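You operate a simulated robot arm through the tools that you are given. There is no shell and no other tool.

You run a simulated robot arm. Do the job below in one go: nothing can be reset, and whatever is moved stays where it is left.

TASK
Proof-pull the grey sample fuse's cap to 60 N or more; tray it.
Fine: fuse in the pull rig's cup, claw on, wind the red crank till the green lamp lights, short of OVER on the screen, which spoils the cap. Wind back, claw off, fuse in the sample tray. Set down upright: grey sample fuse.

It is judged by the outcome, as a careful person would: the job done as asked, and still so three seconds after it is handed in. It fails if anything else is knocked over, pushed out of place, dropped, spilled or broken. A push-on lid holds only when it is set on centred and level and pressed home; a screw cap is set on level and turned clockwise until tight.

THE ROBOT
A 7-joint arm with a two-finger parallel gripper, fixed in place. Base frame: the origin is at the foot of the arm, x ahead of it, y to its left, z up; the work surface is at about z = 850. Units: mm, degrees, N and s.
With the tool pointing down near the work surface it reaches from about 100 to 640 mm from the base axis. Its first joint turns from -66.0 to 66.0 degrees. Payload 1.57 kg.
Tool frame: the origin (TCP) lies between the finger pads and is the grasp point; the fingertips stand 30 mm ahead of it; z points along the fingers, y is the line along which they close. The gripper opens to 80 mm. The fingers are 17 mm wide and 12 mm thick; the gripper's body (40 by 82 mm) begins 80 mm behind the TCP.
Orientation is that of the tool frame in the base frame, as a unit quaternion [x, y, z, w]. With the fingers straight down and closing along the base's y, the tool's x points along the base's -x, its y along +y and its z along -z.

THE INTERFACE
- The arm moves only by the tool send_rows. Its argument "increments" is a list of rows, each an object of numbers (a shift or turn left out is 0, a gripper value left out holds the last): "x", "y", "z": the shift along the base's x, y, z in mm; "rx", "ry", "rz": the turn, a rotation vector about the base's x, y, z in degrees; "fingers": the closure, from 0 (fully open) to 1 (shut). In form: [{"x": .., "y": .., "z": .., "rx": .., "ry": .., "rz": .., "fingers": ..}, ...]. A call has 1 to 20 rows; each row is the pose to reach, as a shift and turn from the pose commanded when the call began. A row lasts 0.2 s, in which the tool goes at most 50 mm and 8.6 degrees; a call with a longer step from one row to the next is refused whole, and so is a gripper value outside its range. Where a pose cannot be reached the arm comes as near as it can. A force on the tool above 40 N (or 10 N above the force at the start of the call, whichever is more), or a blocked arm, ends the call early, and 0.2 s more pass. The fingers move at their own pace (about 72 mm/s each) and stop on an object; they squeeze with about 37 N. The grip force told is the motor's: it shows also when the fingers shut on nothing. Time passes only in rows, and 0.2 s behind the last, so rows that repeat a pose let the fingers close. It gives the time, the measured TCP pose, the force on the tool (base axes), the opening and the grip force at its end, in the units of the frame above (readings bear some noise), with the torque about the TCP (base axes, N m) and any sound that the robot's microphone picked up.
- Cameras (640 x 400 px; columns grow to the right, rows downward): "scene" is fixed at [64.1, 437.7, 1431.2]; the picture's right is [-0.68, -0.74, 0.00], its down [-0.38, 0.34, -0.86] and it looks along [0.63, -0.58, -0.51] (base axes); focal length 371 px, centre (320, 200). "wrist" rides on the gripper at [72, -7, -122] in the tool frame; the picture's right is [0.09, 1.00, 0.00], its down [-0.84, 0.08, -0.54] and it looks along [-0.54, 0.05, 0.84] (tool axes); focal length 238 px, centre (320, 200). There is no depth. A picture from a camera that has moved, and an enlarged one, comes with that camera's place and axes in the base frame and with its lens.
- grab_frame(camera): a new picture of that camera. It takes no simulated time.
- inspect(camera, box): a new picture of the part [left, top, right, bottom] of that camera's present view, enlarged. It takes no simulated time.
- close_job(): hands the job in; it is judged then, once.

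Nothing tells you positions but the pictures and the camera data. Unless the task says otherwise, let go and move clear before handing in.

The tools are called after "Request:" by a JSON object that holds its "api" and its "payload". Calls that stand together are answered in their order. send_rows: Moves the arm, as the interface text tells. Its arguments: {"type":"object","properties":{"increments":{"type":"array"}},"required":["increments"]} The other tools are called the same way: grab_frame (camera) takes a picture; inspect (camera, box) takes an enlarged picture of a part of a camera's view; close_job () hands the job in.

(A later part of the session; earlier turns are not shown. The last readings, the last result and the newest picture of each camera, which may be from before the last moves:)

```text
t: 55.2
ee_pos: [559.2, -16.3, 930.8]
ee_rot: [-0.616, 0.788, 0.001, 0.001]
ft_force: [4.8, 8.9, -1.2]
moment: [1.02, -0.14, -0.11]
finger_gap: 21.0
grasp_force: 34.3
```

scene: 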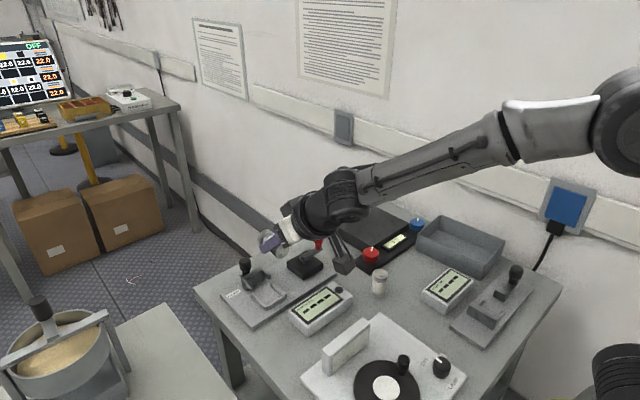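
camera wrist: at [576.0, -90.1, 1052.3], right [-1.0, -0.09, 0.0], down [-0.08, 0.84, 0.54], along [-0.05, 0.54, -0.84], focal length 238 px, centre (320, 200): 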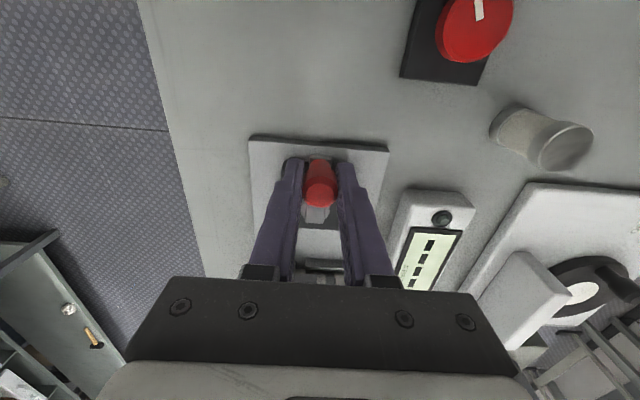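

Request:
{"api": "grab_frame", "payload": {"camera": "wrist"}}

Request:
{"api": "inspect", "payload": {"camera": "wrist", "box": [260, 130, 400, 300]}}

Request:
{"api": "inspect", "payload": {"camera": "scene", "box": [290, 230, 350, 290]}}

```text
taken
camera wrist: at [547.9, -88.4, 1052.3], right [-0.99, 0.15, 0.0], down [0.13, 0.83, 0.54], along [0.08, 0.54, -0.84], focal length 238 px, centre (320, 200)
```

wrist: 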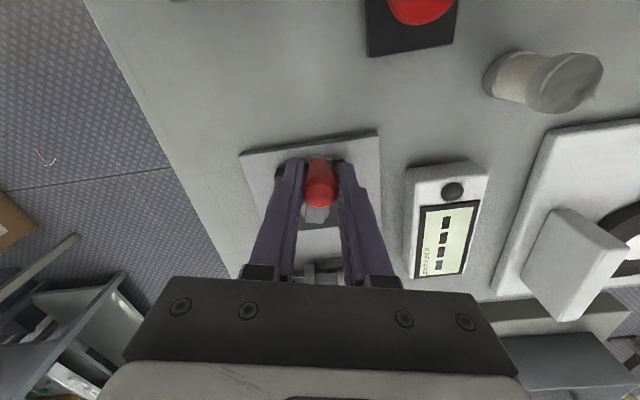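

```text
2.35 times, centred on (330, 215) of wrist
camera zoom: at [547.9, -88.4, 1052.3], right [-0.99, 0.15, 0.0], down [0.13, 0.83, 0.54], along [0.08, 0.54, -0.84], focal length 561 px, centre (296, 165)
```

zoom: 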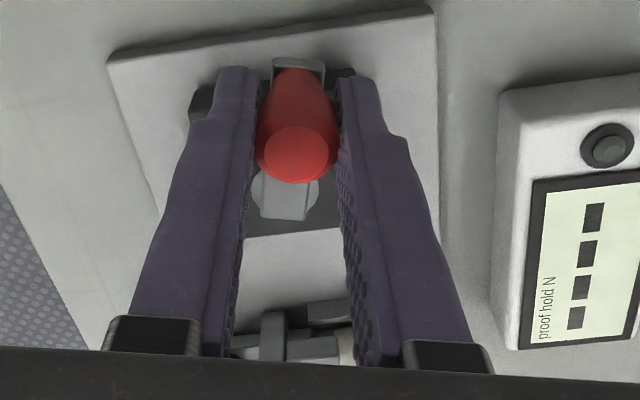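

```text
6.67 times, centred on (320, 260) of scene
camera zoom: at [64.3, 437.9, 1431.1], right [-0.68, -0.74, 0.0], down [-0.38, 0.34, -0.86], along [0.63, -0.58, -0.51], focal length 2474 px, centre (320, -200)
```

zoom: 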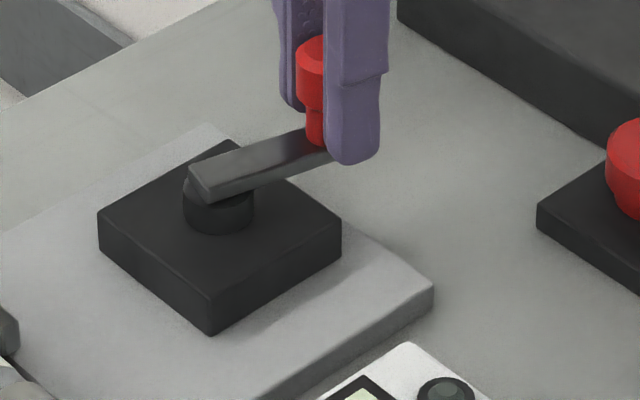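

The crank did turn clockwise by ~14°; the side load is radial. I'll loosen the grip to cage the handle with ~3 mm play so it can slide radially, and keep turning clockwise while watching the screen.

Request:
{"api": "send_rows", "payload": {"increments": [{"fingers": 0.7}, {"fingers": 0.7}, {"fingers": 0.7}]}}

Request:
{"api": "inspect", "payload": {"camera": "scene", "box": [240, 215, 380, 335]}}

```text
t: 56.0
ee_pos: [560.6, -16.9, 929.7]
ee_rot: [-0.615, 0.788, -0.001, -0.001]
ft_force: [0.1, -0.6, -0.6]
moment: [0.01, 0.02, 0.0]
finger_gap: 23.7
grasp_force: 0.0
```

```text
3.33 times, centred on (310, 275) of scene
camera zoom: at [64.1, 437.7, 1431.2], right [-0.68, -0.74, 0.0], down [-0.38, 0.34, -0.86], along [0.63, -0.58, -0.51], focal length 1237 px, centre (353, -50)
```

zoom: 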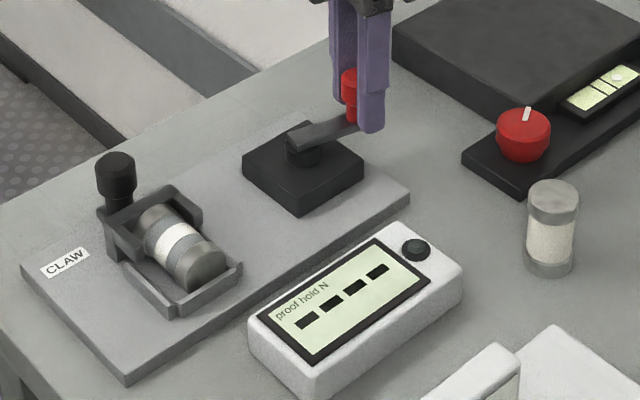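

Request:
{"api": "send_rows", "payload": {"increments": [{"x": -2.72, "y": 0.78, "rz": -4}, {"x": -5.37, "y": 1.75, "rz": -8}, {"x": -7.96, "y": 2.9, "rz": -12}, {"x": -10.45, "y": 4.22, "rz": -16}, {"x": -10.45, "y": 4.22, "rz": -16}]}}

Request:
{"api": "inspect", "payload": {"camera": "scene", "box": [240, 215, 380, 335]}}

```text
t: 57.2
ee_pos: [548.4, -11.6, 929.7]
ee_rot: [-0.499, 0.867, 0.0, -0.001]
ft_force: [1.6, 0.9, 0.1]
moment: [0.02, -0.05, 0.02]
finger_gap: 24.7
grasp_force: 0.3
```

```text
3.33 times, centred on (310, 275) of scene
camera zoom: at [64.1, 437.7, 1431.2], right [-0.68, -0.74, 0.0], down [-0.38, 0.34, -0.86], along [0.63, -0.58, -0.51], focal length 1237 px, centre (353, -50)
```

zoom: 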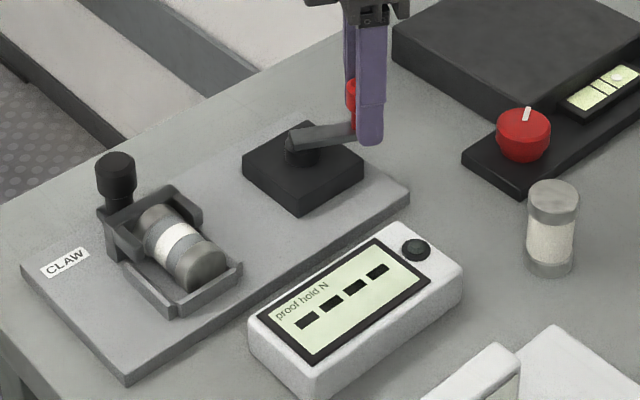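

Request:
{"api": "send_rows", "payload": {"increments": [{"x": -3.56, "y": 2.31, "rz": -6}, {"x": -6.85, "y": 4.98, "rz": -12}, {"x": -9.85, "y": 7.97, "rz": -18}, {"x": -9.85, "y": 7.97, "rz": -18}]}}

Request:
{"api": "inspect", "payload": {"camera": "scene", "box": [240, 215, 380, 335]}}

```text
t: 58.2
ee_pos: [538.6, -3.4, 929.5]
ee_rot: [-0.358, 0.934, 0.0, 0.0]
ft_force: [-0.2, 0.1, -0.3]
moment: [0.03, 0.01, 0.01]
finger_gap: 24.8
grasp_force: 0.8
```

```text
3.33 times, centred on (310, 275) of scene
camera zoom: at [64.1, 437.7, 1431.2], right [-0.68, -0.74, 0.0], down [-0.38, 0.34, -0.86], along [0.63, -0.58, -0.51], focal length 1237 px, centre (353, -50)
```

zoom: 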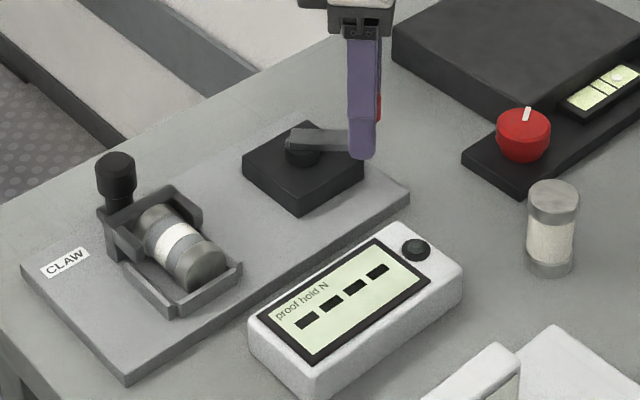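

Still dashes after 48°; there may be slack to take up. I'll continue in checked steps.

Request:
{"api": "send_rows", "payload": {"increments": [{"x": -2.66, "y": 3.3, "rz": -6}, {"x": -4.98, "y": 6.85, "rz": -12}, {"x": -6.9, "y": 10.63, "rz": -18}, {"x": -8.42, "y": 14.58, "rz": -24}, {"x": -8.42, "y": 14.58, "rz": -24}]}}

Request:
{"api": "inspect", "payload": {"camera": "scene", "box": [240, 215, 380, 335]}}

```text
t: 59.4
ee_pos: [530.1, 10.9, 929.1]
ee_rot: [-0.155, 0.988, 0.001, 0.0]
ft_force: [0.7, -0.5, -0.9]
moment: [0.01, -0.02, 0.0]
finger_gap: 24.6
grasp_force: 0.1
```

```text
3.33 times, centred on (310, 275) of scene
camera zoom: at [64.1, 437.7, 1431.2], right [-0.68, -0.74, 0.0], down [-0.38, 0.34, -0.86], along [0.63, -0.58, -0.51], focal length 1237 px, centre (353, -50)
```

zoom: 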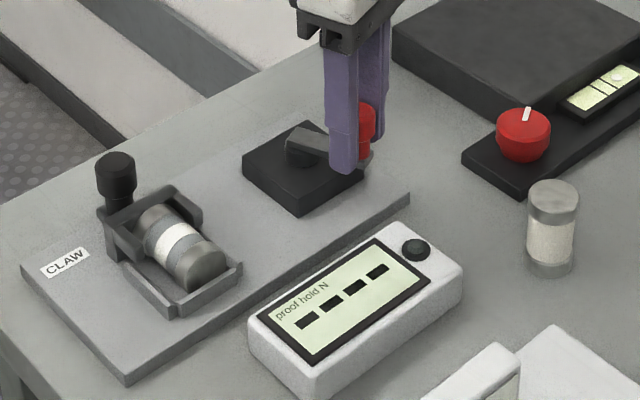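

No load has built after 72°, so the claw may not truly be on the cap. I'll leave the crank here, lift off, and inspect the claw and fuse closely.

Request:
{"api": "send_rows", "payload": {"increments": [{"fingers": 0.4}, {"fingers": 0.4}, {"z": 30}, {"z": 70}, {"z": 110}, {"z": 110}]}}

Request:
{"api": "send_rows", "payload": {"increments": [{"x": -5, "y": 25, "rz": -6}, {"x": -10, "y": 55, "rz": -12}, {"x": -15, "y": 85, "rz": -18}, {"x": -20, "y": 115, "z": -20, "rz": -18}, {"x": -25, "y": 128, "z": -40, "rz": -18}, {"x": -25, "y": 128, "z": -60, "rz": -18}, {"x": -25, "y": 128, "z": -60, "rz": -18}]}}

Request:
{"api": "grab_frame", "payload": {"camera": "wrist"}}

Request:
{"api": "inspect", "payload": {"camera": "wrist", "box": [270, 130, 370, 230]}}

Request:
{"api": "inspect", "payload": {"camera": "scene", "box": [235, 250, 295, 310]}}

```text
t: 60.8
ee_pos: [527.9, 11.1, 1041.7]
ee_rot: [-0.157, 0.988, 0.0, 0.0]
ft_force: [0.6, 0.3, 0.8]
moment: [-0.01, -0.01, 0.01]
finger_gap: 48.3
grasp_force: 0.0
```

```text
t: 62.4
ee_pos: [506.8, 138.8, 980.0]
ee_rot: [0.0, 1.0, 0.0, -0.001]
ft_force: [0.0, -0.5, 0.8]
moment: [-0.03, 0.0, -0.01]
finger_gap: 48.3
grasp_force: 0.1
```

```text
taken
camera wrist: at [433.7, 132.0, 1102.5], right [-0.09, 1.0, 0.0], down [0.84, 0.08, 0.54], along [0.54, 0.05, -0.84], focal length 238 px, centre (320, 200)
```

wrist: 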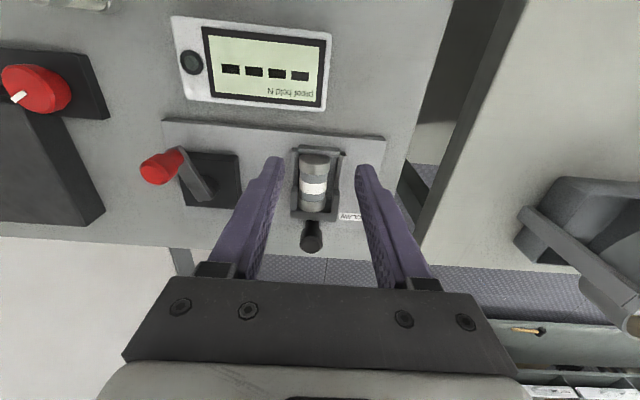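

```text
4.00 times, centred on (320, 180) of wrist
camera zoom: at [433.7, 132.0, 1102.5], right [-0.09, 1.0, 0.0], down [0.84, 0.08, 0.54], along [0.54, 0.05, -0.84], focal length 953 px, centre (320, 280)
```

zoom: 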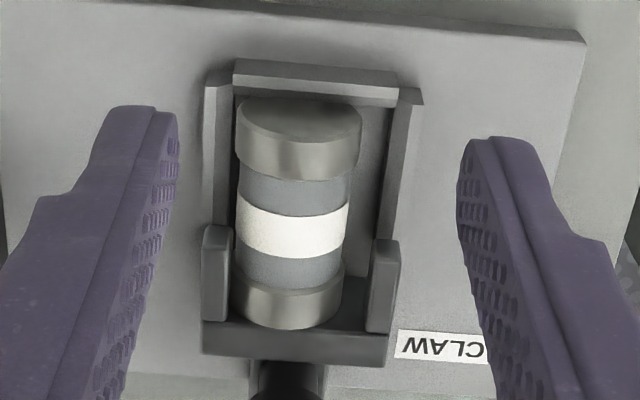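

```text
6.67 times, centred on (265, 280) of scene
camera zoom: at [64.1, 437.7, 1431.2], right [-0.68, -0.74, 0.0], down [-0.38, 0.34, -0.86], along [0.63, -0.58, -0.51], focal length 2474 px, centre (687, -333)
```

zoom: 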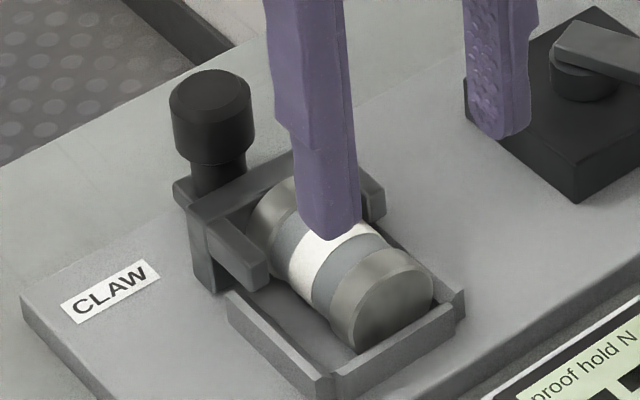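

The claw sits flush against the fuse's end with the cap between the prongs, so it looks properly on. I'll go back to the crank and keep winding clockwise further, checking the screen as I go.

Request:
{"api": "send_rows", "payload": {"increments": [{"z": 30}, {"x": 5, "y": -15, "z": 60, "rz": 3}, {"x": 10, "y": -45, "z": 60, "rz": 6}, {"x": 15, "y": -75, "z": 60, "rz": 12}, {"x": 20, "y": -105, "z": 60, "rz": 18}, {"x": 25, "y": -128, "z": 60, "rz": 18}, {"x": 25, "y": -128, "z": 60, "rz": 18}]}}

Request:
{"api": "inspect", "payload": {"camera": "wrist", "box": [240, 110, 400, 210]}}

```text
t: 64.0
ee_pos: [531.0, 9.0, 1040.6]
ee_rot: [-0.158, 0.987, 0.0, 0.0]
ft_force: [0.1, 0.2, 0.6]
moment: [0.0, -0.02, 0.01]
finger_gap: 47.9
grasp_force: 0.0
```

```text
4.00 times, centred on (320, 160) of wrist
camera zoom: at [465.1, -20.7, 1162.2], right [-0.4, 0.92, 0.0], down [0.77, 0.33, 0.54], along [0.5, 0.21, -0.84], focal length 953 px, centre (320, 360)
```

zoom: 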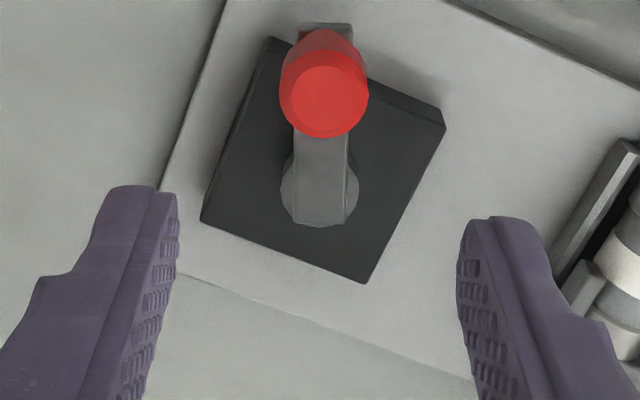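

Request:
{"api": "send_rows", "payload": {"increments": [{"z": -40}, {"z": -80}, {"z": -111}, {"z": -111}, {"z": -111, "fingers": 0.7}, {"z": -111, "fingers": 0.7}, {"z": -111, "fingers": 0.7}]}}

Request:
{"api": "send_rows", "payload": {"increments": [{"x": -1.09, "y": 4.09, "rz": -6}, {"x": -1.76, "y": 8.28, "rz": -12}, {"x": -1.98, "y": 12.51, "rz": -18}, {"x": -1.76, "y": 16.75, "rz": -24}, {"x": -1.76, "y": 16.75, "rz": -24}]}}

Request:
{"api": "inspect", "payload": {"camera": "scene", "box": [240, 215, 380, 335]}}

```text
t: 65.6
ee_pos: [531.4, 11.8, 930.4]
ee_rot: [-0.156, 0.988, 0.0, 0.0]
ft_force: [0.1, -0.2, 0.0]
moment: [0.02, -0.02, 0.04]
finger_gap: 24.2
grasp_force: 0.1
```

```text
t: 66.8
ee_pos: [529.4, 27.4, 928.8]
ee_rot: [0.053, 0.999, -0.001, 0.0]
ft_force: [-1.2, -1.5, -0.6]
moment: [-0.01, 0.0, -0.03]
finger_gap: 24.8
grasp_force: 0.5
```

```text
3.33 times, centred on (310, 275) of scene
camera zoom: at [64.1, 437.7, 1431.2], right [-0.68, -0.74, 0.0], down [-0.38, 0.34, -0.86], along [0.63, -0.58, -0.51], focal length 1237 px, centre (353, -50)
```

zoom: 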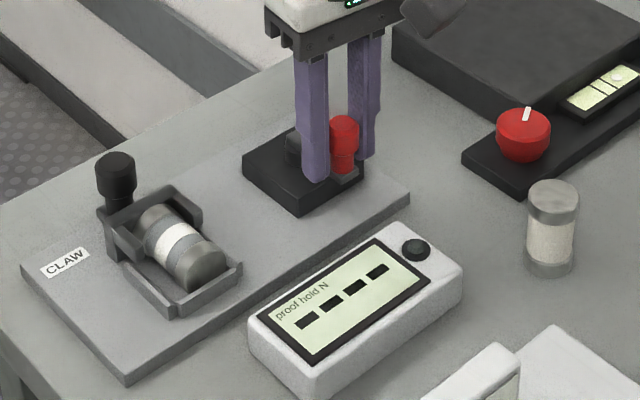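

Request:
{"api": "send_rows", "payload": {"increments": [{"x": 0.66, "y": 4.19, "rz": -6}, {"x": 1.76, "y": 8.28, "rz": -12}, {"x": 3.28, "y": 12.24, "rz": -18}, {"x": 5.2, "y": 16.02, "rz": -24}, {"x": 5.2, "y": 16.02, "rz": -24}]}}

Request:
{"api": "inspect", "payload": {"camera": "scene", "box": [240, 215, 380, 335]}}

```text
t: 68.0
ee_pos: [535.1, 43.8, 930.1]
ee_rot: [0.259, 0.966, 0.0, 0.001]
ft_force: [0.5, -0.9, 0.4]
moment: [0.02, 0.03, 0.01]
finger_gap: 25.0
grasp_force: 0.3
```

```text
3.33 times, centred on (310, 275) of scene
camera zoom: at [64.1, 437.7, 1431.2], right [-0.68, -0.74, 0.0], down [-0.38, 0.34, -0.86], along [0.63, -0.58, -0.51], focal length 1237 px, centre (353, -50)
```

zoom: 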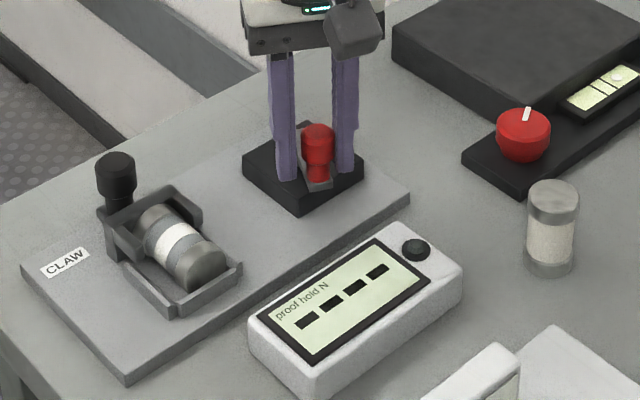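

Request:
{"api": "send_rows", "payload": {"increments": [{"x": 2.31, "y": 3.56, "rz": -6}, {"x": 4.98, "y": 6.85, "rz": -12}, {"x": 7.97, "y": 9.85, "rz": -18}, {"x": 11.27, "y": 12.51, "rz": -24}, {"x": 11.27, "y": 12.51, "rz": -24}]}}

Request:
{"api": "inspect", "payload": {"camera": "scene", "box": [240, 215, 380, 335]}}

```text
t: 69.2
ee_pos: [545.8, 56.2, 929.8]
ee_rot: [0.455, 0.891, 0.001, 0.0]
ft_force: [-0.5, 0.0, 0.3]
moment: [0.01, -0.01, -0.03]
finger_gap: 24.7
grasp_force: 0.4
```

```text
3.33 times, centred on (310, 275) of scene
camera zoom: at [64.1, 437.7, 1431.2], right [-0.68, -0.74, 0.0], down [-0.38, 0.34, -0.86], along [0.63, -0.58, -0.51], focal length 1237 px, centre (353, -50)
```

zoom: 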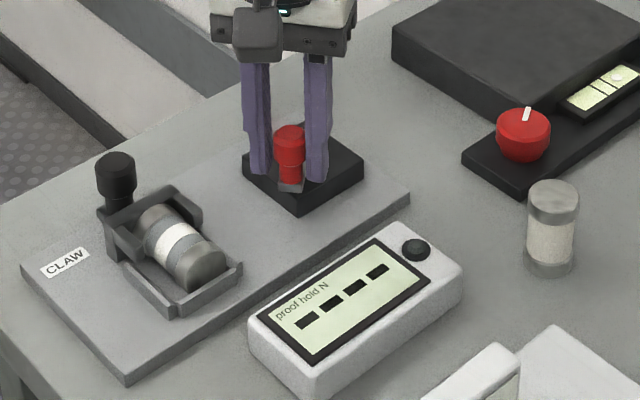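

Request:
{"api": "send_rows", "payload": {"increments": [{"x": 3.56, "y": 2.31, "rz": -6}, {"x": 7.33, "y": 4.23, "rz": -12}, {"x": 11.29, "y": 5.76, "rz": -18}, {"x": 15.39, "y": 6.85, "rz": -24}, {"x": 19.57, "y": 7.51, "rz": -30}, {"x": 23.81, "y": 7.74, "rz": -36}, {"x": 23.81, "y": 7.74, "rz": -36}]}}

Request:
{"api": "inspect", "payload": {"camera": "scene", "box": [240, 215, 380, 335]}}

```text
t: 70.8
ee_pos: [570.2, 63.6, 928.2]
ee_rot: [0.708, 0.707, -0.001, 0.0]
ft_force: [-0.9, -0.3, 0.4]
moment: [-0.01, -0.02, 0.03]
finger_gap: 24.6
grasp_force: 0.2
```

```text
3.33 times, centred on (310, 275) of scene
camera zoom: at [64.1, 437.7, 1431.2], right [-0.68, -0.74, 0.0], down [-0.38, 0.34, -0.86], along [0.63, -0.58, -0.51], focal length 1237 px, centre (353, -50)
```

zoom: 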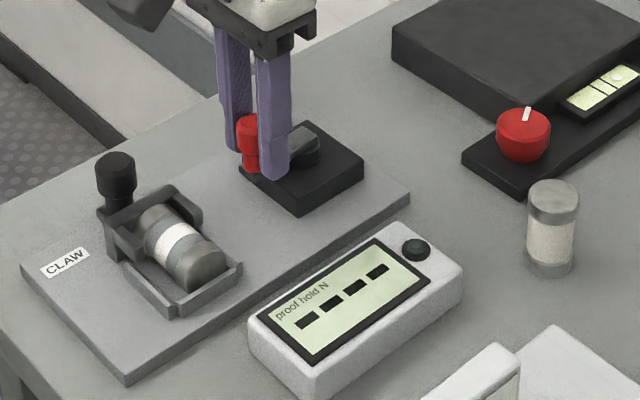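

After half a turn clockwise there is still no load or resistance, so clockwise may be the slack direction. I'll wind back to the starting position and then try counter-clockwise.

Request:
{"api": "send_rows", "payload": {"increments": [{"x": -5.64, "y": -0.39, "rz": 8}, {"x": -11.16, "y": -1.57, "rz": 16}, {"x": -16.47, "y": -3.5, "rz": 24}, {"x": -21.46, "y": -6.16, "rz": 32}, {"x": -26.03, "y": -9.48, "rz": 40}, {"x": -30.1, "y": -13.4, "rz": 48}, {"x": -33.57, "y": -17.85, "rz": 56}, {"x": -36.4, "y": -22.74, "rz": 64}, {"x": -38.52, "y": -27.99, "rz": 72}, {"x": -39.88, "y": -33.47, "rz": 80}, {"x": -40.48, "y": -39.09, "rz": 88}, {"x": -40.28, "y": -44.73, "rz": 96}, {"x": -39.3, "y": -50.3, "rz": 104}, {"x": -37.55, "y": -55.67, "rz": 112}, {"x": -35.07, "y": -60.75, "rz": 120}, {"x": -31.91, "y": -65.44, "rz": 128}, {"x": -28.14, "y": -69.63, "rz": 136}, {"x": -23.81, "y": -73.26, "rz": 144}, {"x": -19.01, "y": -76.26, "rz": 152}, {"x": -13.85, "y": -78.56, "rz": 160}]}}

Request:
{"api": "inspect", "payload": {"camera": "scene", "box": [240, 215, 380, 335]}}

```text
t: 75.0
ee_pos: [555.7, -15.6, 930.4]
ee_rot: [-0.574, 0.819, 0.0, 0.0]
ft_force: [-0.7, 0.3, 0.0]
moment: [0.05, -0.01, 0.01]
finger_gap: 24.8
grasp_force: 0.1
```

```text
3.33 times, centred on (310, 275) of scene
camera zoom: at [64.1, 437.8, 1431.2], right [-0.68, -0.74, 0.0], down [-0.38, 0.34, -0.86], along [0.63, -0.58, -0.51], focal length 1237 px, centre (353, -50)
```

zoom: 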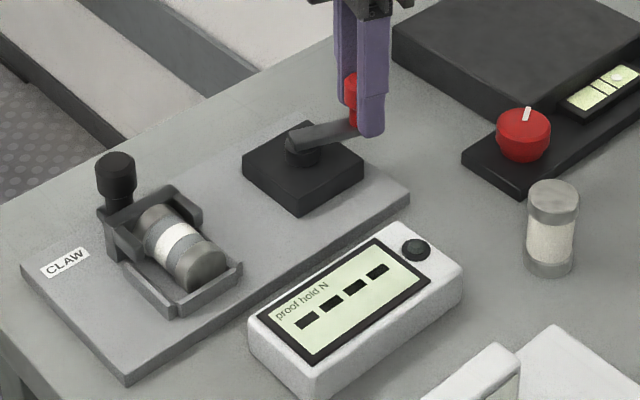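

Request:
{"api": "send_rows", "payload": {"increments": [{"x": 4.05, "y": -1.24, "rz": 6}, {"x": 8.21, "y": -2.05, "rz": 12}, {"x": 12.44, "y": -2.42, "rz": 18}, {"x": 16.68, "y": -2.34, "rz": 24}, {"x": 19.49, "y": -2.05, "rz": 28}, {"x": 19.49, "y": -2.05, "rz": 28}]}}

Request:
{"api": "inspect", "payload": {"camera": "scene", "box": [240, 215, 380, 335]}}

```text
t: 76.4
ee_pos: [575.2, -16.4, 929.3]
ee_rot: [0.756, -0.655, 0.0, 0.001]
ft_force: [-9.1, 2.4, 1.5]
moment: [-0.01, 0.0, -0.05]
finger_gap: 31.1
grasp_force: 3.9
```

```text
3.33 times, centred on (310, 275) of scene
camera zoom: at [63.8, 437.8, 1431.2], right [-0.68, -0.74, 0.0], down [-0.38, 0.34, -0.86], along [0.63, -0.58, -0.51], focal length 1237 px, centre (353, -50)
```

zoom: 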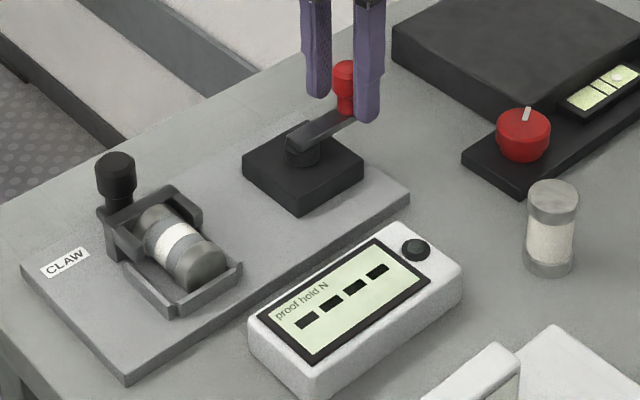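

Counter-clockwise is blocked right at the starting point, so clockwise is the winding direction and the start is its stop. I'll wind clockwise again and go on beyond half a turn, regripping as needed.

Request:
{"api": "send_rows", "payload": {"increments": [{"x": -2.8, "y": -0.3, "rz": -4}, {"x": -5.64, "y": -0.39, "rz": -8}, {"x": -5.64, "y": -0.39, "rz": -8}]}}

Request:
{"api": "send_rows", "payload": {"increments": [{"x": -5.64, "y": 0.39, "rz": -8}, {"x": -11.16, "y": 1.57, "rz": -16}, {"x": -16.47, "y": 3.5, "rz": -24}, {"x": -21.46, "y": 6.16, "rz": -32}, {"x": -26.03, "y": 9.48, "rz": -40}, {"x": -30.1, "y": 13.4, "rz": -48}, {"x": -33.57, "y": 17.85, "rz": -56}, {"x": -36.4, "y": 22.74, "rz": -64}, {"x": -38.52, "y": 27.99, "rz": -72}, {"x": -39.88, "y": 33.47, "rz": -80}, {"x": -40.48, "y": 39.09, "rz": -88}, {"x": -40.28, "y": 44.73, "rz": -96}, {"x": -39.3, "y": 50.3, "rz": -104}, {"x": -37.55, "y": 55.67, "rz": -112}, {"x": -35.07, "y": 60.75, "rz": -120}, {"x": -31.91, "y": 65.44, "rz": -128}, {"x": -28.14, "y": 69.63, "rz": -136}, {"x": -23.81, "y": 73.26, "rz": -144}, {"x": -19.01, "y": 76.26, "rz": -152}, {"x": -13.85, "y": 78.56, "rz": -160}]}}

Request:
{"api": "inspect", "payload": {"camera": "scene", "box": [240, 215, 380, 335]}}

```text
t: 77.2
ee_pos: [569.4, -17.9, 929.7]
ee_rot: [-0.707, 0.707, -0.001, 0.001]
ft_force: [-0.9, 0.4, 0.9]
moment: [0.01, -0.04, 0.02]
finger_gap: 24.1
grasp_force: 0.0
```

```text
t: 81.4
ee_pos: [555.9, 60.9, 929.2]
ee_rot: [0.574, 0.819, -0.002, 0.0]
ft_force: [-1.4, -0.8, 0.1]
moment: [0.03, -0.04, 0.06]
finger_gap: 24.9
grasp_force: 0.4
```

```text
3.33 times, centred on (310, 275) of scene
camera zoom: at [64.1, 437.7, 1431.2], right [-0.68, -0.74, 0.0], down [-0.38, 0.34, -0.86], along [0.63, -0.58, -0.51], focal length 1237 px, centre (353, -50)
```

zoom: 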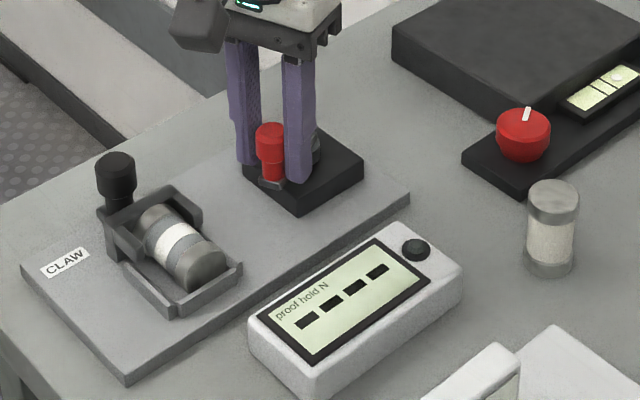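

Request:
{"api": "send_rows", "payload": {"increments": [{"x": 5.43, "y": 1.56, "rz": -8}, {"x": 11.02, "y": 2.34, "rz": -16}, {"x": 16.68, "y": 2.34, "rz": -24}, {"x": 22.27, "y": 1.56, "rz": -32}, {"x": 27.7, "y": 0, "rz": -40}, {"x": 27.7, "y": 0, "rz": -40}]}}

Request:
{"api": "inspect", "payload": {"camera": "scene", "box": [240, 215, 380, 335]}}

```text
t: 82.8
ee_pos: [584.2, 61.6, 928.9]
ee_rot: [0.82, 0.573, 0.0, 0.0]
ft_force: [-0.5, 1.3, -0.4]
moment: [0.01, -0.01, 0.02]
finger_gap: 24.7
grasp_force: 0.2
```

```text
3.33 times, centred on (310, 275) of scene
camera zoom: at [64.1, 437.8, 1431.2], right [-0.68, -0.74, 0.0], down [-0.38, 0.34, -0.86], along [0.63, -0.58, -0.51], focal length 1237 px, centre (353, -50)
```

zoom: 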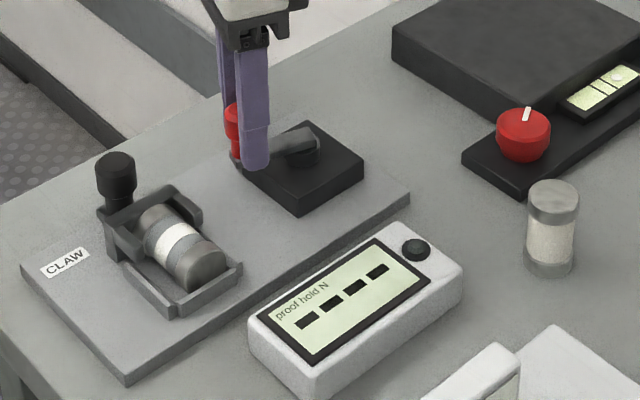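

Request:
{"api": "send_rows", "payload": {"increments": [{"x": 5.16, "y": -2.3, "rz": -8}, {"x": 9.95, "y": -5.3, "rz": -16}, {"x": 14.28, "y": -8.93, "rz": -24}, {"x": 18.06, "y": -13.12, "rz": -32}, {"x": 21.22, "y": -17.81, "rz": -40}, {"x": 21.22, "y": -17.81, "rz": -40}]}}

Request:
{"api": "inspect", "payload": {"camera": "scene", "box": [240, 215, 380, 335]}}

```text
t: 84.2
ee_pos: [604.8, 44.0, 929.3]
ee_rot: [0.966, 0.258, 0.0, -0.001]
ft_force: [-0.1, 0.1, -0.3]
moment: [0.0, -0.01, 0.01]
finger_gap: 24.8
grasp_force: 0.8
```

```text
3.33 times, centred on (310, 275) of scene
camera zoom: at [64.1, 437.8, 1431.2], right [-0.68, -0.74, 0.0], down [-0.38, 0.34, -0.86], along [0.63, -0.58, -0.51], focal length 1237 px, centre (353, -50)
```

zoom: 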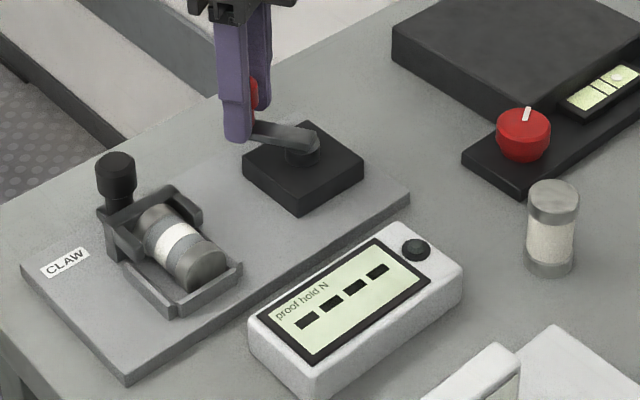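

Even at 240° nothing registers, so the claw evidently isn't recognised as engaged; the fuse also lies ~3 mm off the cup's centre line. I'll wind the crank fully back before reworking the claw and fuse.

Request:
{"api": "send_rows", "payload": {"increments": [{"x": -3.16, "y": 4.69, "rz": 8}, {"x": -6.93, "y": 8.88, "rz": 16}, {"x": -11.26, "y": 12.51, "rz": 24}, {"x": -16.06, "y": 15.51, "rz": 32}, {"x": -21.22, "y": 17.81, "rz": 40}, {"x": -26.65, "y": 19.36, "rz": 48}, {"x": -32.24, "y": 20.15, "rz": 56}, {"x": -37.9, "y": 20.15, "rz": 64}, {"x": -43.49, "y": 19.36, "rz": 72}, {"x": -48.92, "y": 17.81, "rz": 80}, {"x": -54.08, "y": 15.51, "rz": 88}, {"x": -58.88, "y": 12.51, "rz": 96}, {"x": -63.21, "y": 8.88, "rz": 104}, {"x": -66.98, "y": 4.69, "rz": 112}, {"x": -70.14, "y": 0, "rz": 120}, {"x": -72.62, "y": -5.08, "rz": 128}, {"x": -74.37, "y": -10.45, "rz": 136}, {"x": -75.35, "y": -16.02, "rz": 144}, {"x": -75.55, "y": -21.66, "rz": 152}, {"x": -74.95, "y": -27.28, "rz": 160}]}}

Request:
{"api": "send_rows", "payload": {"increments": [{"x": 1.36, "y": -5.48, "rz": 8}, {"x": 3.48, "y": -10.73, "rz": 16}, {"x": 6.31, "y": -15.62, "rz": 24}, {"x": 9.78, "y": -20.07, "rz": 32}, {"x": 13.85, "y": -23.99, "rz": 40}, {"x": 18.42, "y": -27.31, "rz": 48}, {"x": 23.41, "y": -29.97, "rz": 56}, {"x": 28.72, "y": -31.9, "rz": 64}, {"x": 34.24, "y": -33.08, "rz": 72}, {"x": 39.2, "y": -33.45, "rz": 78}, {"x": 39.2, "y": -33.45, "rz": 78}]}}

Request:
{"api": "inspect", "payload": {"camera": "scene", "box": [240, 215, 380, 335]}}

```text
t: 88.4
ee_pos: [529.5, 15.4, 929.0]
ee_rot: [-0.089, 0.996, 0.0, 0.0]
ft_force: [0.3, 0.9, 0.6]
moment: [0.01, -0.02, -0.04]
finger_gap: 24.6
grasp_force: 0.8
```

```text
t: 90.8
ee_pos: [569.4, -19.4, 928.6]
ee_rot: [-0.695, 0.719, 0.001, 0.0]
ft_force: [-0.5, -0.3, -0.1]
moment: [-0.02, 0.02, -0.01]
finger_gap: 24.6
grasp_force: 0.7
```

```text
3.33 times, centred on (310, 275) of scene
camera zoom: at [64.1, 437.7, 1431.2], right [-0.68, -0.74, 0.0], down [-0.38, 0.34, -0.86], along [0.63, -0.58, -0.51], focal length 1237 px, centre (353, -50)
```

zoom: 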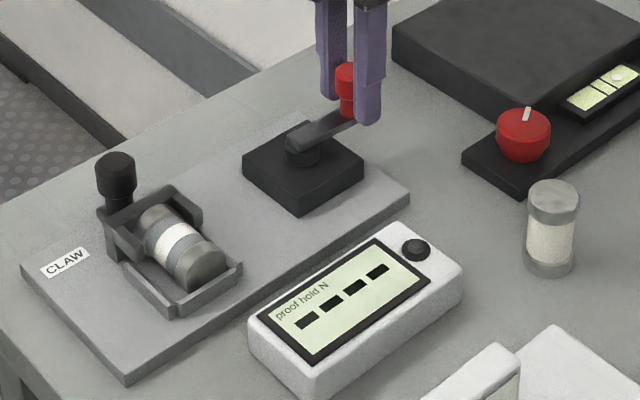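

The crank is back at its stop. Next I'll lift off and use the open gripper, tool straight down over the cup at x≈540, to squeeze the fuse gently onto the cup's centre line and parallel to x.

Request:
{"api": "send_rows", "payload": {"increments": [{"fingers": 0.4}, {"fingers": 0.4}, {"z": 35}, {"z": 75}, {"z": 95}, {"x": -4, "y": 15, "z": 95, "rz": -8}, {"x": -8, "y": 30, "z": 95, "rz": -16}, {"x": -12, "y": 45, "z": 95, "rz": -24}, {"x": -16, "y": 60, "z": 95, "rz": -32}, {"x": -20, "y": 75, "z": 95, "rz": -40}, {"x": -24, "y": 90, "z": 95, "rz": -48}, {"x": -28, "y": 105, "z": 95, "rz": -56}, {"x": -30, "y": 120, "z": 95, "rz": -64}, {"x": -30, "y": 135, "z": 95, "rz": -72}, {"x": -30, "y": 150, "z": 95, "rz": -80}, {"x": -30, "y": 158, "z": 95, "rz": -88}, {"x": -30, "y": 158, "z": 95, "rz": -88}]}}

Request:
{"api": "grab_frame", "payload": {"camera": "wrist"}}

Request:
{"api": "inspect", "payload": {"camera": "wrist", "box": [260, 110, 380, 220]}}

```text
t: 94.4
ee_pos: [539.3, 141.0, 1025.5]
ee_rot: [0.001, 1.0, 0.0, 0.0]
ft_force: [0.1, -0.4, 0.2]
moment: [0.03, 0.01, 0.01]
finger_gap: 48.1
grasp_force: 0.0
```

```text
taken
camera wrist: at [466.5, 133.0, 1147.0], right [-0.09, 1.0, 0.0], down [0.84, 0.08, 0.54], along [0.54, 0.05, -0.84], focal length 238 px, centre (320, 200)
```

wrist: 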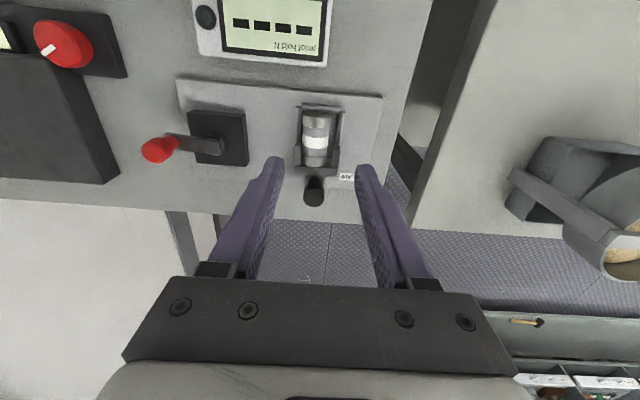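

```text
3.64 times, centred on (320, 165) of wrist
camera zoom: at [466.5, 133.0, 1147.0], right [-0.09, 1.0, 0.0], down [0.84, 0.08, 0.54], along [0.54, 0.05, -0.84], focal length 867 px, centre (320, 327)
```

zoom: 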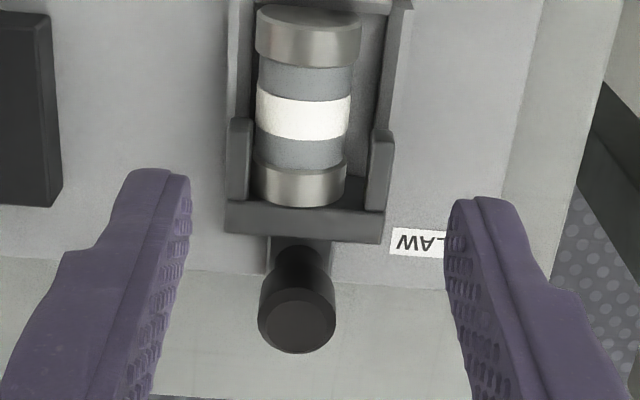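

The claw centre is at y≈139.4 while the fuse lies at y≈135.5–137 with a slight yaw. I'll descend over it, squeeze to centre it, and reopen.

Request:
{"api": "send_rows", "payload": {"increments": [{"x": 1, "y": -0.6, "z": -40}, {"x": 2, "y": -0.6, "z": -80}, {"x": 2, "y": -0.6, "z": -105}, {"x": 2, "y": -0.6, "z": -118}, {"x": 2, "y": -0.6, "z": -118}]}}

Request:
{"api": "grab_frame", "payload": {"camera": "wrist"}}

Request:
{"api": "inspect", "payload": {"camera": "scene", "box": [235, 245, 305, 315]}}

```text
t: 95.6
ee_pos: [540.5, 140.2, 907.4]
ee_rot: [-0.001, 1.0, 0.0, 0.0]
ft_force: [-0.3, 0.7, 0.0]
moment: [0.0, -0.03, 0.01]
finger_gap: 48.0
grasp_force: 0.1
```

```text
taken
camera wrist: at [468.2, 132.7, 1028.7], right [-0.09, 1.0, 0.0], down [0.84, 0.08, 0.54], along [0.54, 0.05, -0.84], focal length 238 px, centre (320, 200)
```

wrist: 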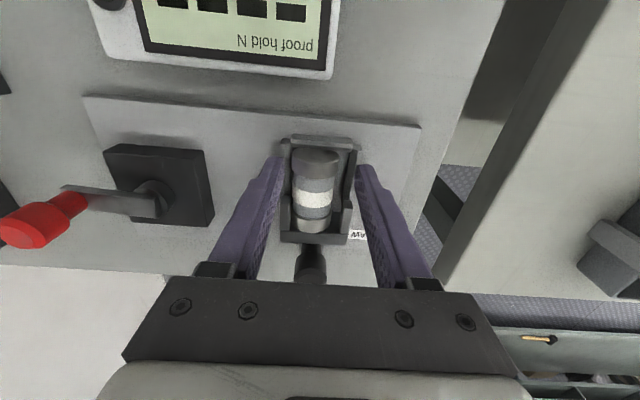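

```text
5.71 times, centred on (270, 280) of scene
camera zoom: at [64.1, 437.7, 1431.2], right [-0.68, -0.74, 0.0], down [-0.38, 0.34, -0.86], along [0.63, -0.58, -0.51], focal length 2121 px, centre (606, -257)
```

zoom: 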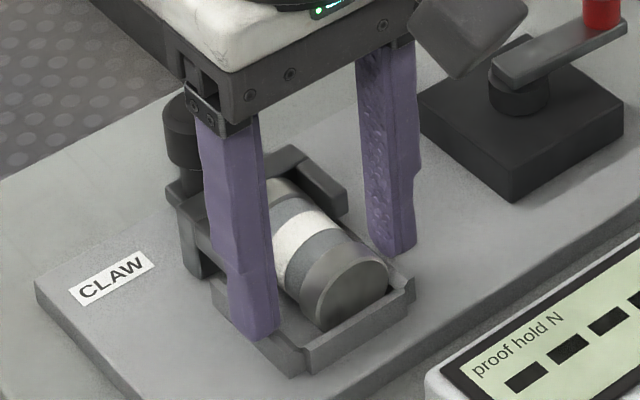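

Request:
{"api": "send_rows", "payload": {"increments": [{"fingers": 0.5}, {"fingers": 0.56}, {"fingers": 0.6}, {"fingers": 0.64}, {"fingers": 0.66}, {"fingers": 0.66}]}}

Request:
{"api": "grab_frame", "payload": {"camera": "wrist"}}

Request:
{"api": "inspect", "payload": {"camera": "wrist", "box": [260, 120, 380, 250]}}

```text
t: 97.0
ee_pos: [541.2, 139.8, 907.1]
ee_rot: [0.0, 1.0, 0.0, 0.0]
ft_force: [0.9, 0.9, 0.3]
moment: [0.0, 0.02, 0.02]
finger_gap: 30.0
grasp_force: 36.9
```

```text
taken
camera wrist: at [468.3, 132.7, 1029.0], right [-0.09, 1.0, 0.0], down [0.84, 0.08, 0.54], along [0.54, 0.05, -0.84], focal length 238 px, centre (320, 200)
```

wrist: 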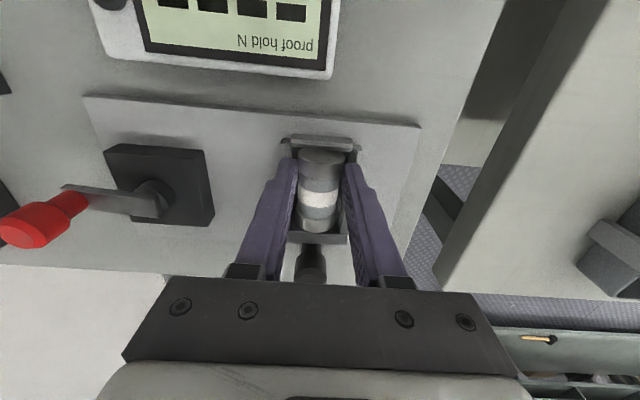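

```text
3.08 times, centred on (320, 185) of wrist
camera zoom: at [468.3, 132.7, 1029.0], right [-0.09, 1.0, 0.0], down [0.84, 0.08, 0.54], along [0.54, 0.05, -0.84], focal length 733 px, centre (320, 246)
```

zoom: 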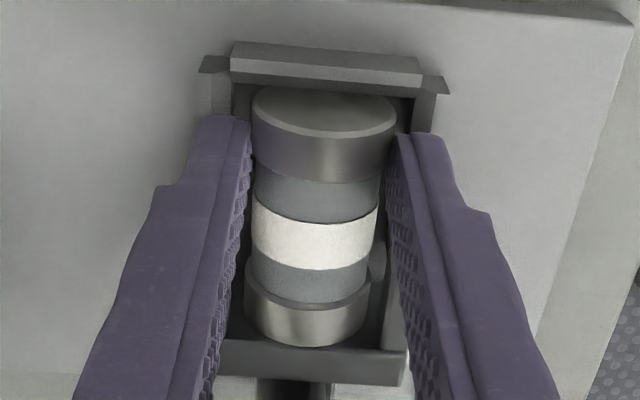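

The fuse is centred now. I'll open again and check the claw/fuse relation and screen.

Request:
{"api": "send_rows", "payload": {"increments": [{"fingers": 0.6}, {"fingers": 0.5}, {"fingers": 0.4}, {"fingers": 0.4}, {"z": 20}, {"z": 50}, {"z": 80}, {"z": 80}]}}

Request:
{"api": "inspect", "payload": {"camera": "wrist", "box": [260, 110, 380, 240]}}

Request:
{"api": "inspect", "payload": {"camera": "scene", "box": [225, 235, 345, 335]}}

```text
t: 98.8
ee_pos: [539.1, 142.1, 985.9]
ee_rot: [0.0, 1.0, -0.001, 0.0]
ft_force: [0.1, -0.1, 0.0]
moment: [0.02, -0.02, 0.0]
finger_gap: 47.9
grasp_force: 0.1
```

```text
3.08 times, centred on (320, 175) of wrist
camera zoom: at [466.9, 133.7, 1109.1], right [-0.09, 1.0, 0.0], down [0.84, 0.08, 0.54], along [0.54, 0.05, -0.84], focal length 733 px, centre (320, 277)
```

zoom: 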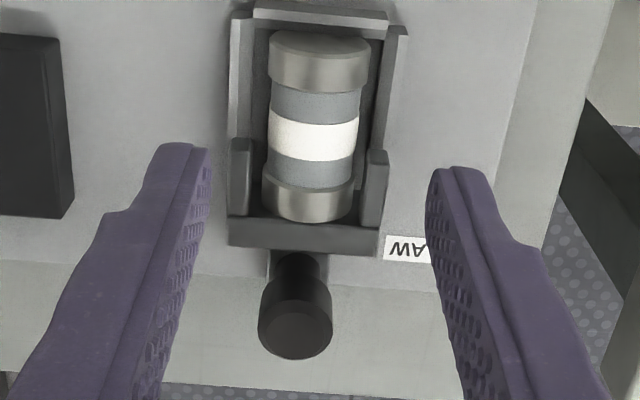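

```text
4.00 times, centred on (285, 285) of scene
camera zoom: at [64.1, 437.7, 1431.2], right [-0.68, -0.74, 0.0], down [-0.38, 0.34, -0.86], along [0.63, -0.58, -0.51], focal length 1485 px, centre (460, -140)
```

zoom: 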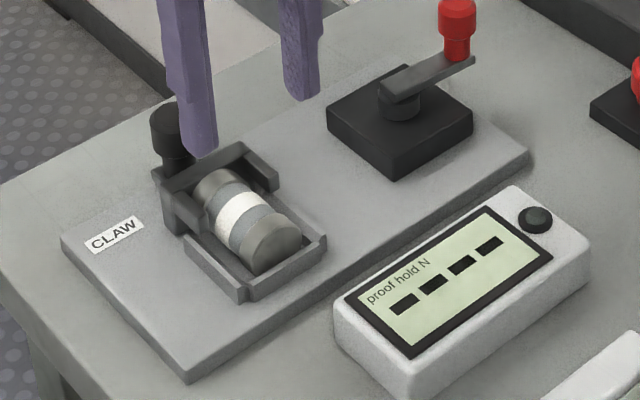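

The fuse now lies centred and square in the cup. I'll grip the claw's knob again and press it home more firmly.

Request:
{"api": "send_rows", "payload": {"increments": [{"x": 10, "y": -0.7, "z": 5, "ry": -6, "fingers": 0.2}, {"x": 25, "y": -1.4, "z": 8, "ry": -12}, {"x": 40, "y": -1.4, "z": 8, "ry": -18}, {"x": 55, "y": -1.4, "z": 5, "ry": -24}, {"x": 71, "y": -1.4, "z": 0, "ry": -30}, {"x": 71, "y": -1.4, "z": -30, "ry": -30}, {"x": 71, "y": -1.4, "z": -60, "ry": -30}, {"x": 71, "y": -1.4, "z": -80, "ry": -30}, {"x": 71, "y": -1.4, "z": -80, "ry": -30}]}}

Request:
{"api": "grab_frame", "payload": {"camera": "wrist"}}

```text
t: 100.8
ee_pos: [612.8, 138.4, 906.8]
ee_rot: [0.0, 0.966, 0.001, 0.259]
ft_force: [0.0, 0.1, -0.5]
moment: [-0.05, 0.03, -0.01]
finger_gap: 64.1
grasp_force: 0.0
```

```text
taken
camera wrist: at [488.2, 131.2, 976.6], right [-0.08, 1.0, -0.05], down [0.45, 0.08, 0.89], along [0.89, 0.05, -0.46], focal length 238 px, centre (320, 200)
```

wrist: 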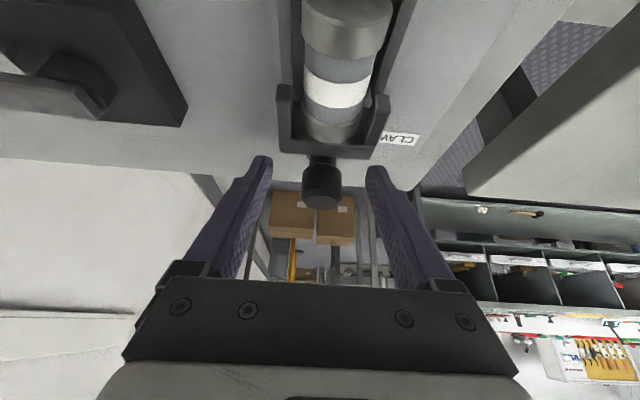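

Request:
{"api": "send_rows", "payload": {"increments": [{"y": 1.0, "fingers": 0.5}, {"y": 1.0, "fingers": 0.7}, {"y": 1.0, "fingers": 1}, {"y": 1.0, "fingers": 1}, {"y": 1.0, "fingers": 1}]}}

Request:
{"api": "send_rows", "payload": {"increments": [{"x": -1}, {"x": -2}, {"x": -3}, {"x": -4}, {"x": -4}]}}

Request:
{"api": "inspect", "payload": {"camera": "scene", "box": [225, 235, 345, 335]}}

```text
t: 102.0
ee_pos: [612.0, 139.8, 907.0]
ee_rot: [0.0, 0.966, 0.0, 0.259]
ft_force: [2.2, 3.4, 0.7]
moment: [-0.88, 0.55, -0.27]
finger_gap: 25.3
grasp_force: 36.6
```

```text
t: 103.2
ee_pos: [609.3, 140.6, 907.7]
ee_rot: [0.0, 0.965, 0.002, 0.261]
ft_force: [28.8, 6.4, -9.4]
moment: [-1.1, -0.3, 0.03]
finger_gap: 25.5
grasp_force: 37.0
```

```text
4.00 times, centred on (285, 285) of scene
camera zoom: at [65.1, 438.0, 1431.1], right [-0.68, -0.74, 0.0], down [-0.38, 0.34, -0.86], along [0.63, -0.58, -0.51], focal length 1485 px, centre (460, -140)
```

zoom: 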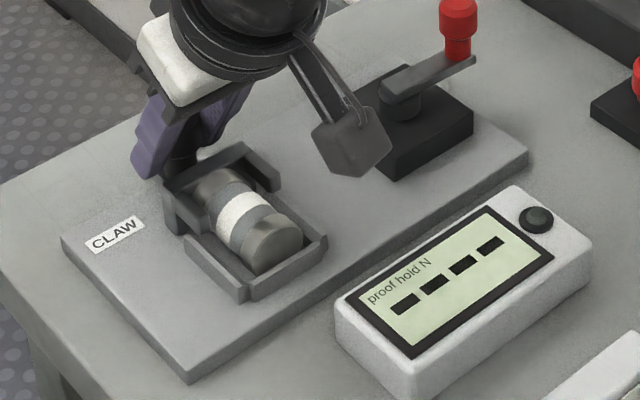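

Request:
{"api": "send_rows", "payload": {"increments": [{"x": -0.7}, {"x": -1.4}, {"x": -1.4}]}}

Request:
{"api": "inspect", "payload": {"camera": "scene", "box": [225, 235, 345, 335]}}

```text
t: 104.0
ee_pos: [608.3, 139.3, 907.7]
ee_rot: [-0.001, 0.965, 0.002, 0.262]
ft_force: [30.5, 0.7, -3.9]
moment: [-1.02, -0.36, 0.03]
finger_gap: 25.4
grasp_force: 36.9
```

```text
4.00 times, centred on (285, 285) of scene
camera zoom: at [65.0, 437.8, 1431.2], right [-0.68, -0.74, 0.0], down [-0.38, 0.34, -0.86], along [0.63, -0.58, -0.51], focal length 1485 px, centre (460, -140)
```

zoom: 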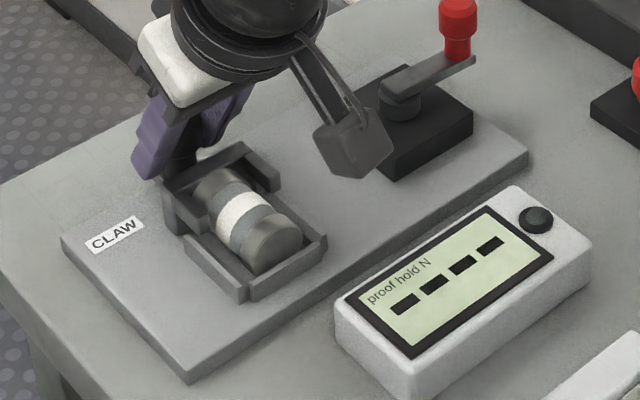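

No click or change on the screen, but the claw is firmly against the centred fuse. I'll release the knob and try the crank again.

Request:
{"api": "send_rows", "payload": {"increments": [{"x": 1.0}, {"x": 1.5}, {"x": 1.5}]}}

Request:
{"api": "send_rows", "payload": {"increments": [{"fingers": 0.6}, {"fingers": 0.4}, {"fingers": 0.2}, {"fingers": 0.2}, {"z": 20, "fingers": 0.2}, {"z": 50}, {"z": 85}, {"z": 115}, {"z": 120}]}}

Request:
{"api": "inspect", "payload": {"camera": "scene", "box": [225, 235, 345, 335]}}

```text
t: 104.8
ee_pos: [607.9, 140.2, 906.8]
ee_rot: [-0.001, 0.966, 0.001, 0.26]
ft_force: [14.7, 0.3, 5.8]
moment: [-1.04, -0.67, 0.09]
finger_gap: 25.1
grasp_force: 36.0
```

```text
t: 106.8
ee_pos: [607.8, 140.0, 1027.1]
ee_rot: [0.0, 0.966, 0.0, 0.259]
ft_force: [-1.0, 0.6, -0.5]
moment: [0.01, -0.02, 0.0]
finger_gap: 63.9
grasp_force: 0.0
```

```text
4.00 times, centred on (285, 285) of scene
camera zoom: at [64.1, 437.7, 1431.2], right [-0.68, -0.74, 0.0], down [-0.38, 0.34, -0.86], along [0.63, -0.58, -0.51], focal length 1485 px, centre (460, -140)
```

zoom: 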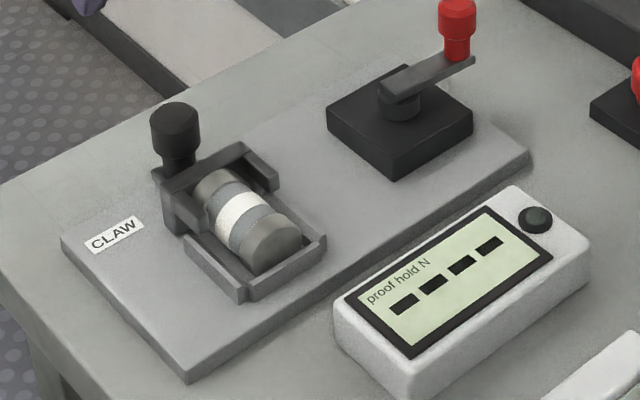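

Request:
{"api": "send_rows", "payload": {"increments": [{"x": -6, "y": -25, "ry": 6}, {"x": -12, "y": -55, "ry": 12}, {"x": -18, "y": -90, "ry": 18}, {"x": -25, "y": -120, "ry": 24}, {"x": -32, "y": -145, "ry": 30}, {"x": -38.4, "y": -158.3, "ry": 30}, {"x": -38.4, "y": -158.3, "ry": 30}]}}

Request:
{"api": "send_rows", "payload": {"increments": [{"rz": 8, "fingers": 0.4}, {"rz": 16}, {"rz": 24}, {"rz": 32}, {"rz": 40}, {"rz": 48}, {"rz": 56}, {"rz": 64}, {"rz": 72}, {"rz": 80}, {"rz": 88}, {"rz": 90}, {"rz": 90}]}}

Request:
{"api": "inspect", "payload": {"camera": "wrist", "box": [240, 100, 400, 220]}}

```text
t: 108.4
ee_pos: [568.6, -18.5, 1026.3]
ee_rot: [0.0, 1.0, 0.0, 0.0]
ft_force: [0.3, -0.7, 0.6]
moment: [0.03, 0.02, 0.01]
finger_gap: 64.2
grasp_force: 0.0
```

```text
t: 111.2
ee_pos: [569.5, -18.1, 1025.3]
ee_rot: [0.708, -0.707, 0.001, 0.0]
ft_force: [0.5, 0.1, 0.3]
moment: [0.01, -0.02, 0.03]
finger_gap: 47.9
grasp_force: 0.0
```

```text
3.33 times, centred on (320, 160) of wrist
camera zoom: at [575.8, -91.0, 1147.7], right [-1.0, -0.09, 0.0], down [-0.08, 0.84, 0.54], along [-0.05, 0.54, -0.84], focal length 794 px, centre (320, 333)
```

zoom: 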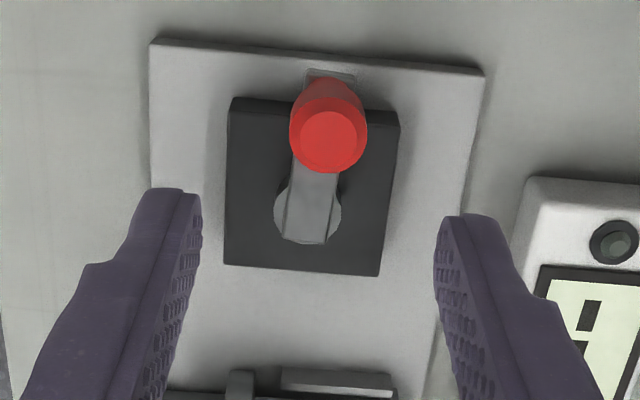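

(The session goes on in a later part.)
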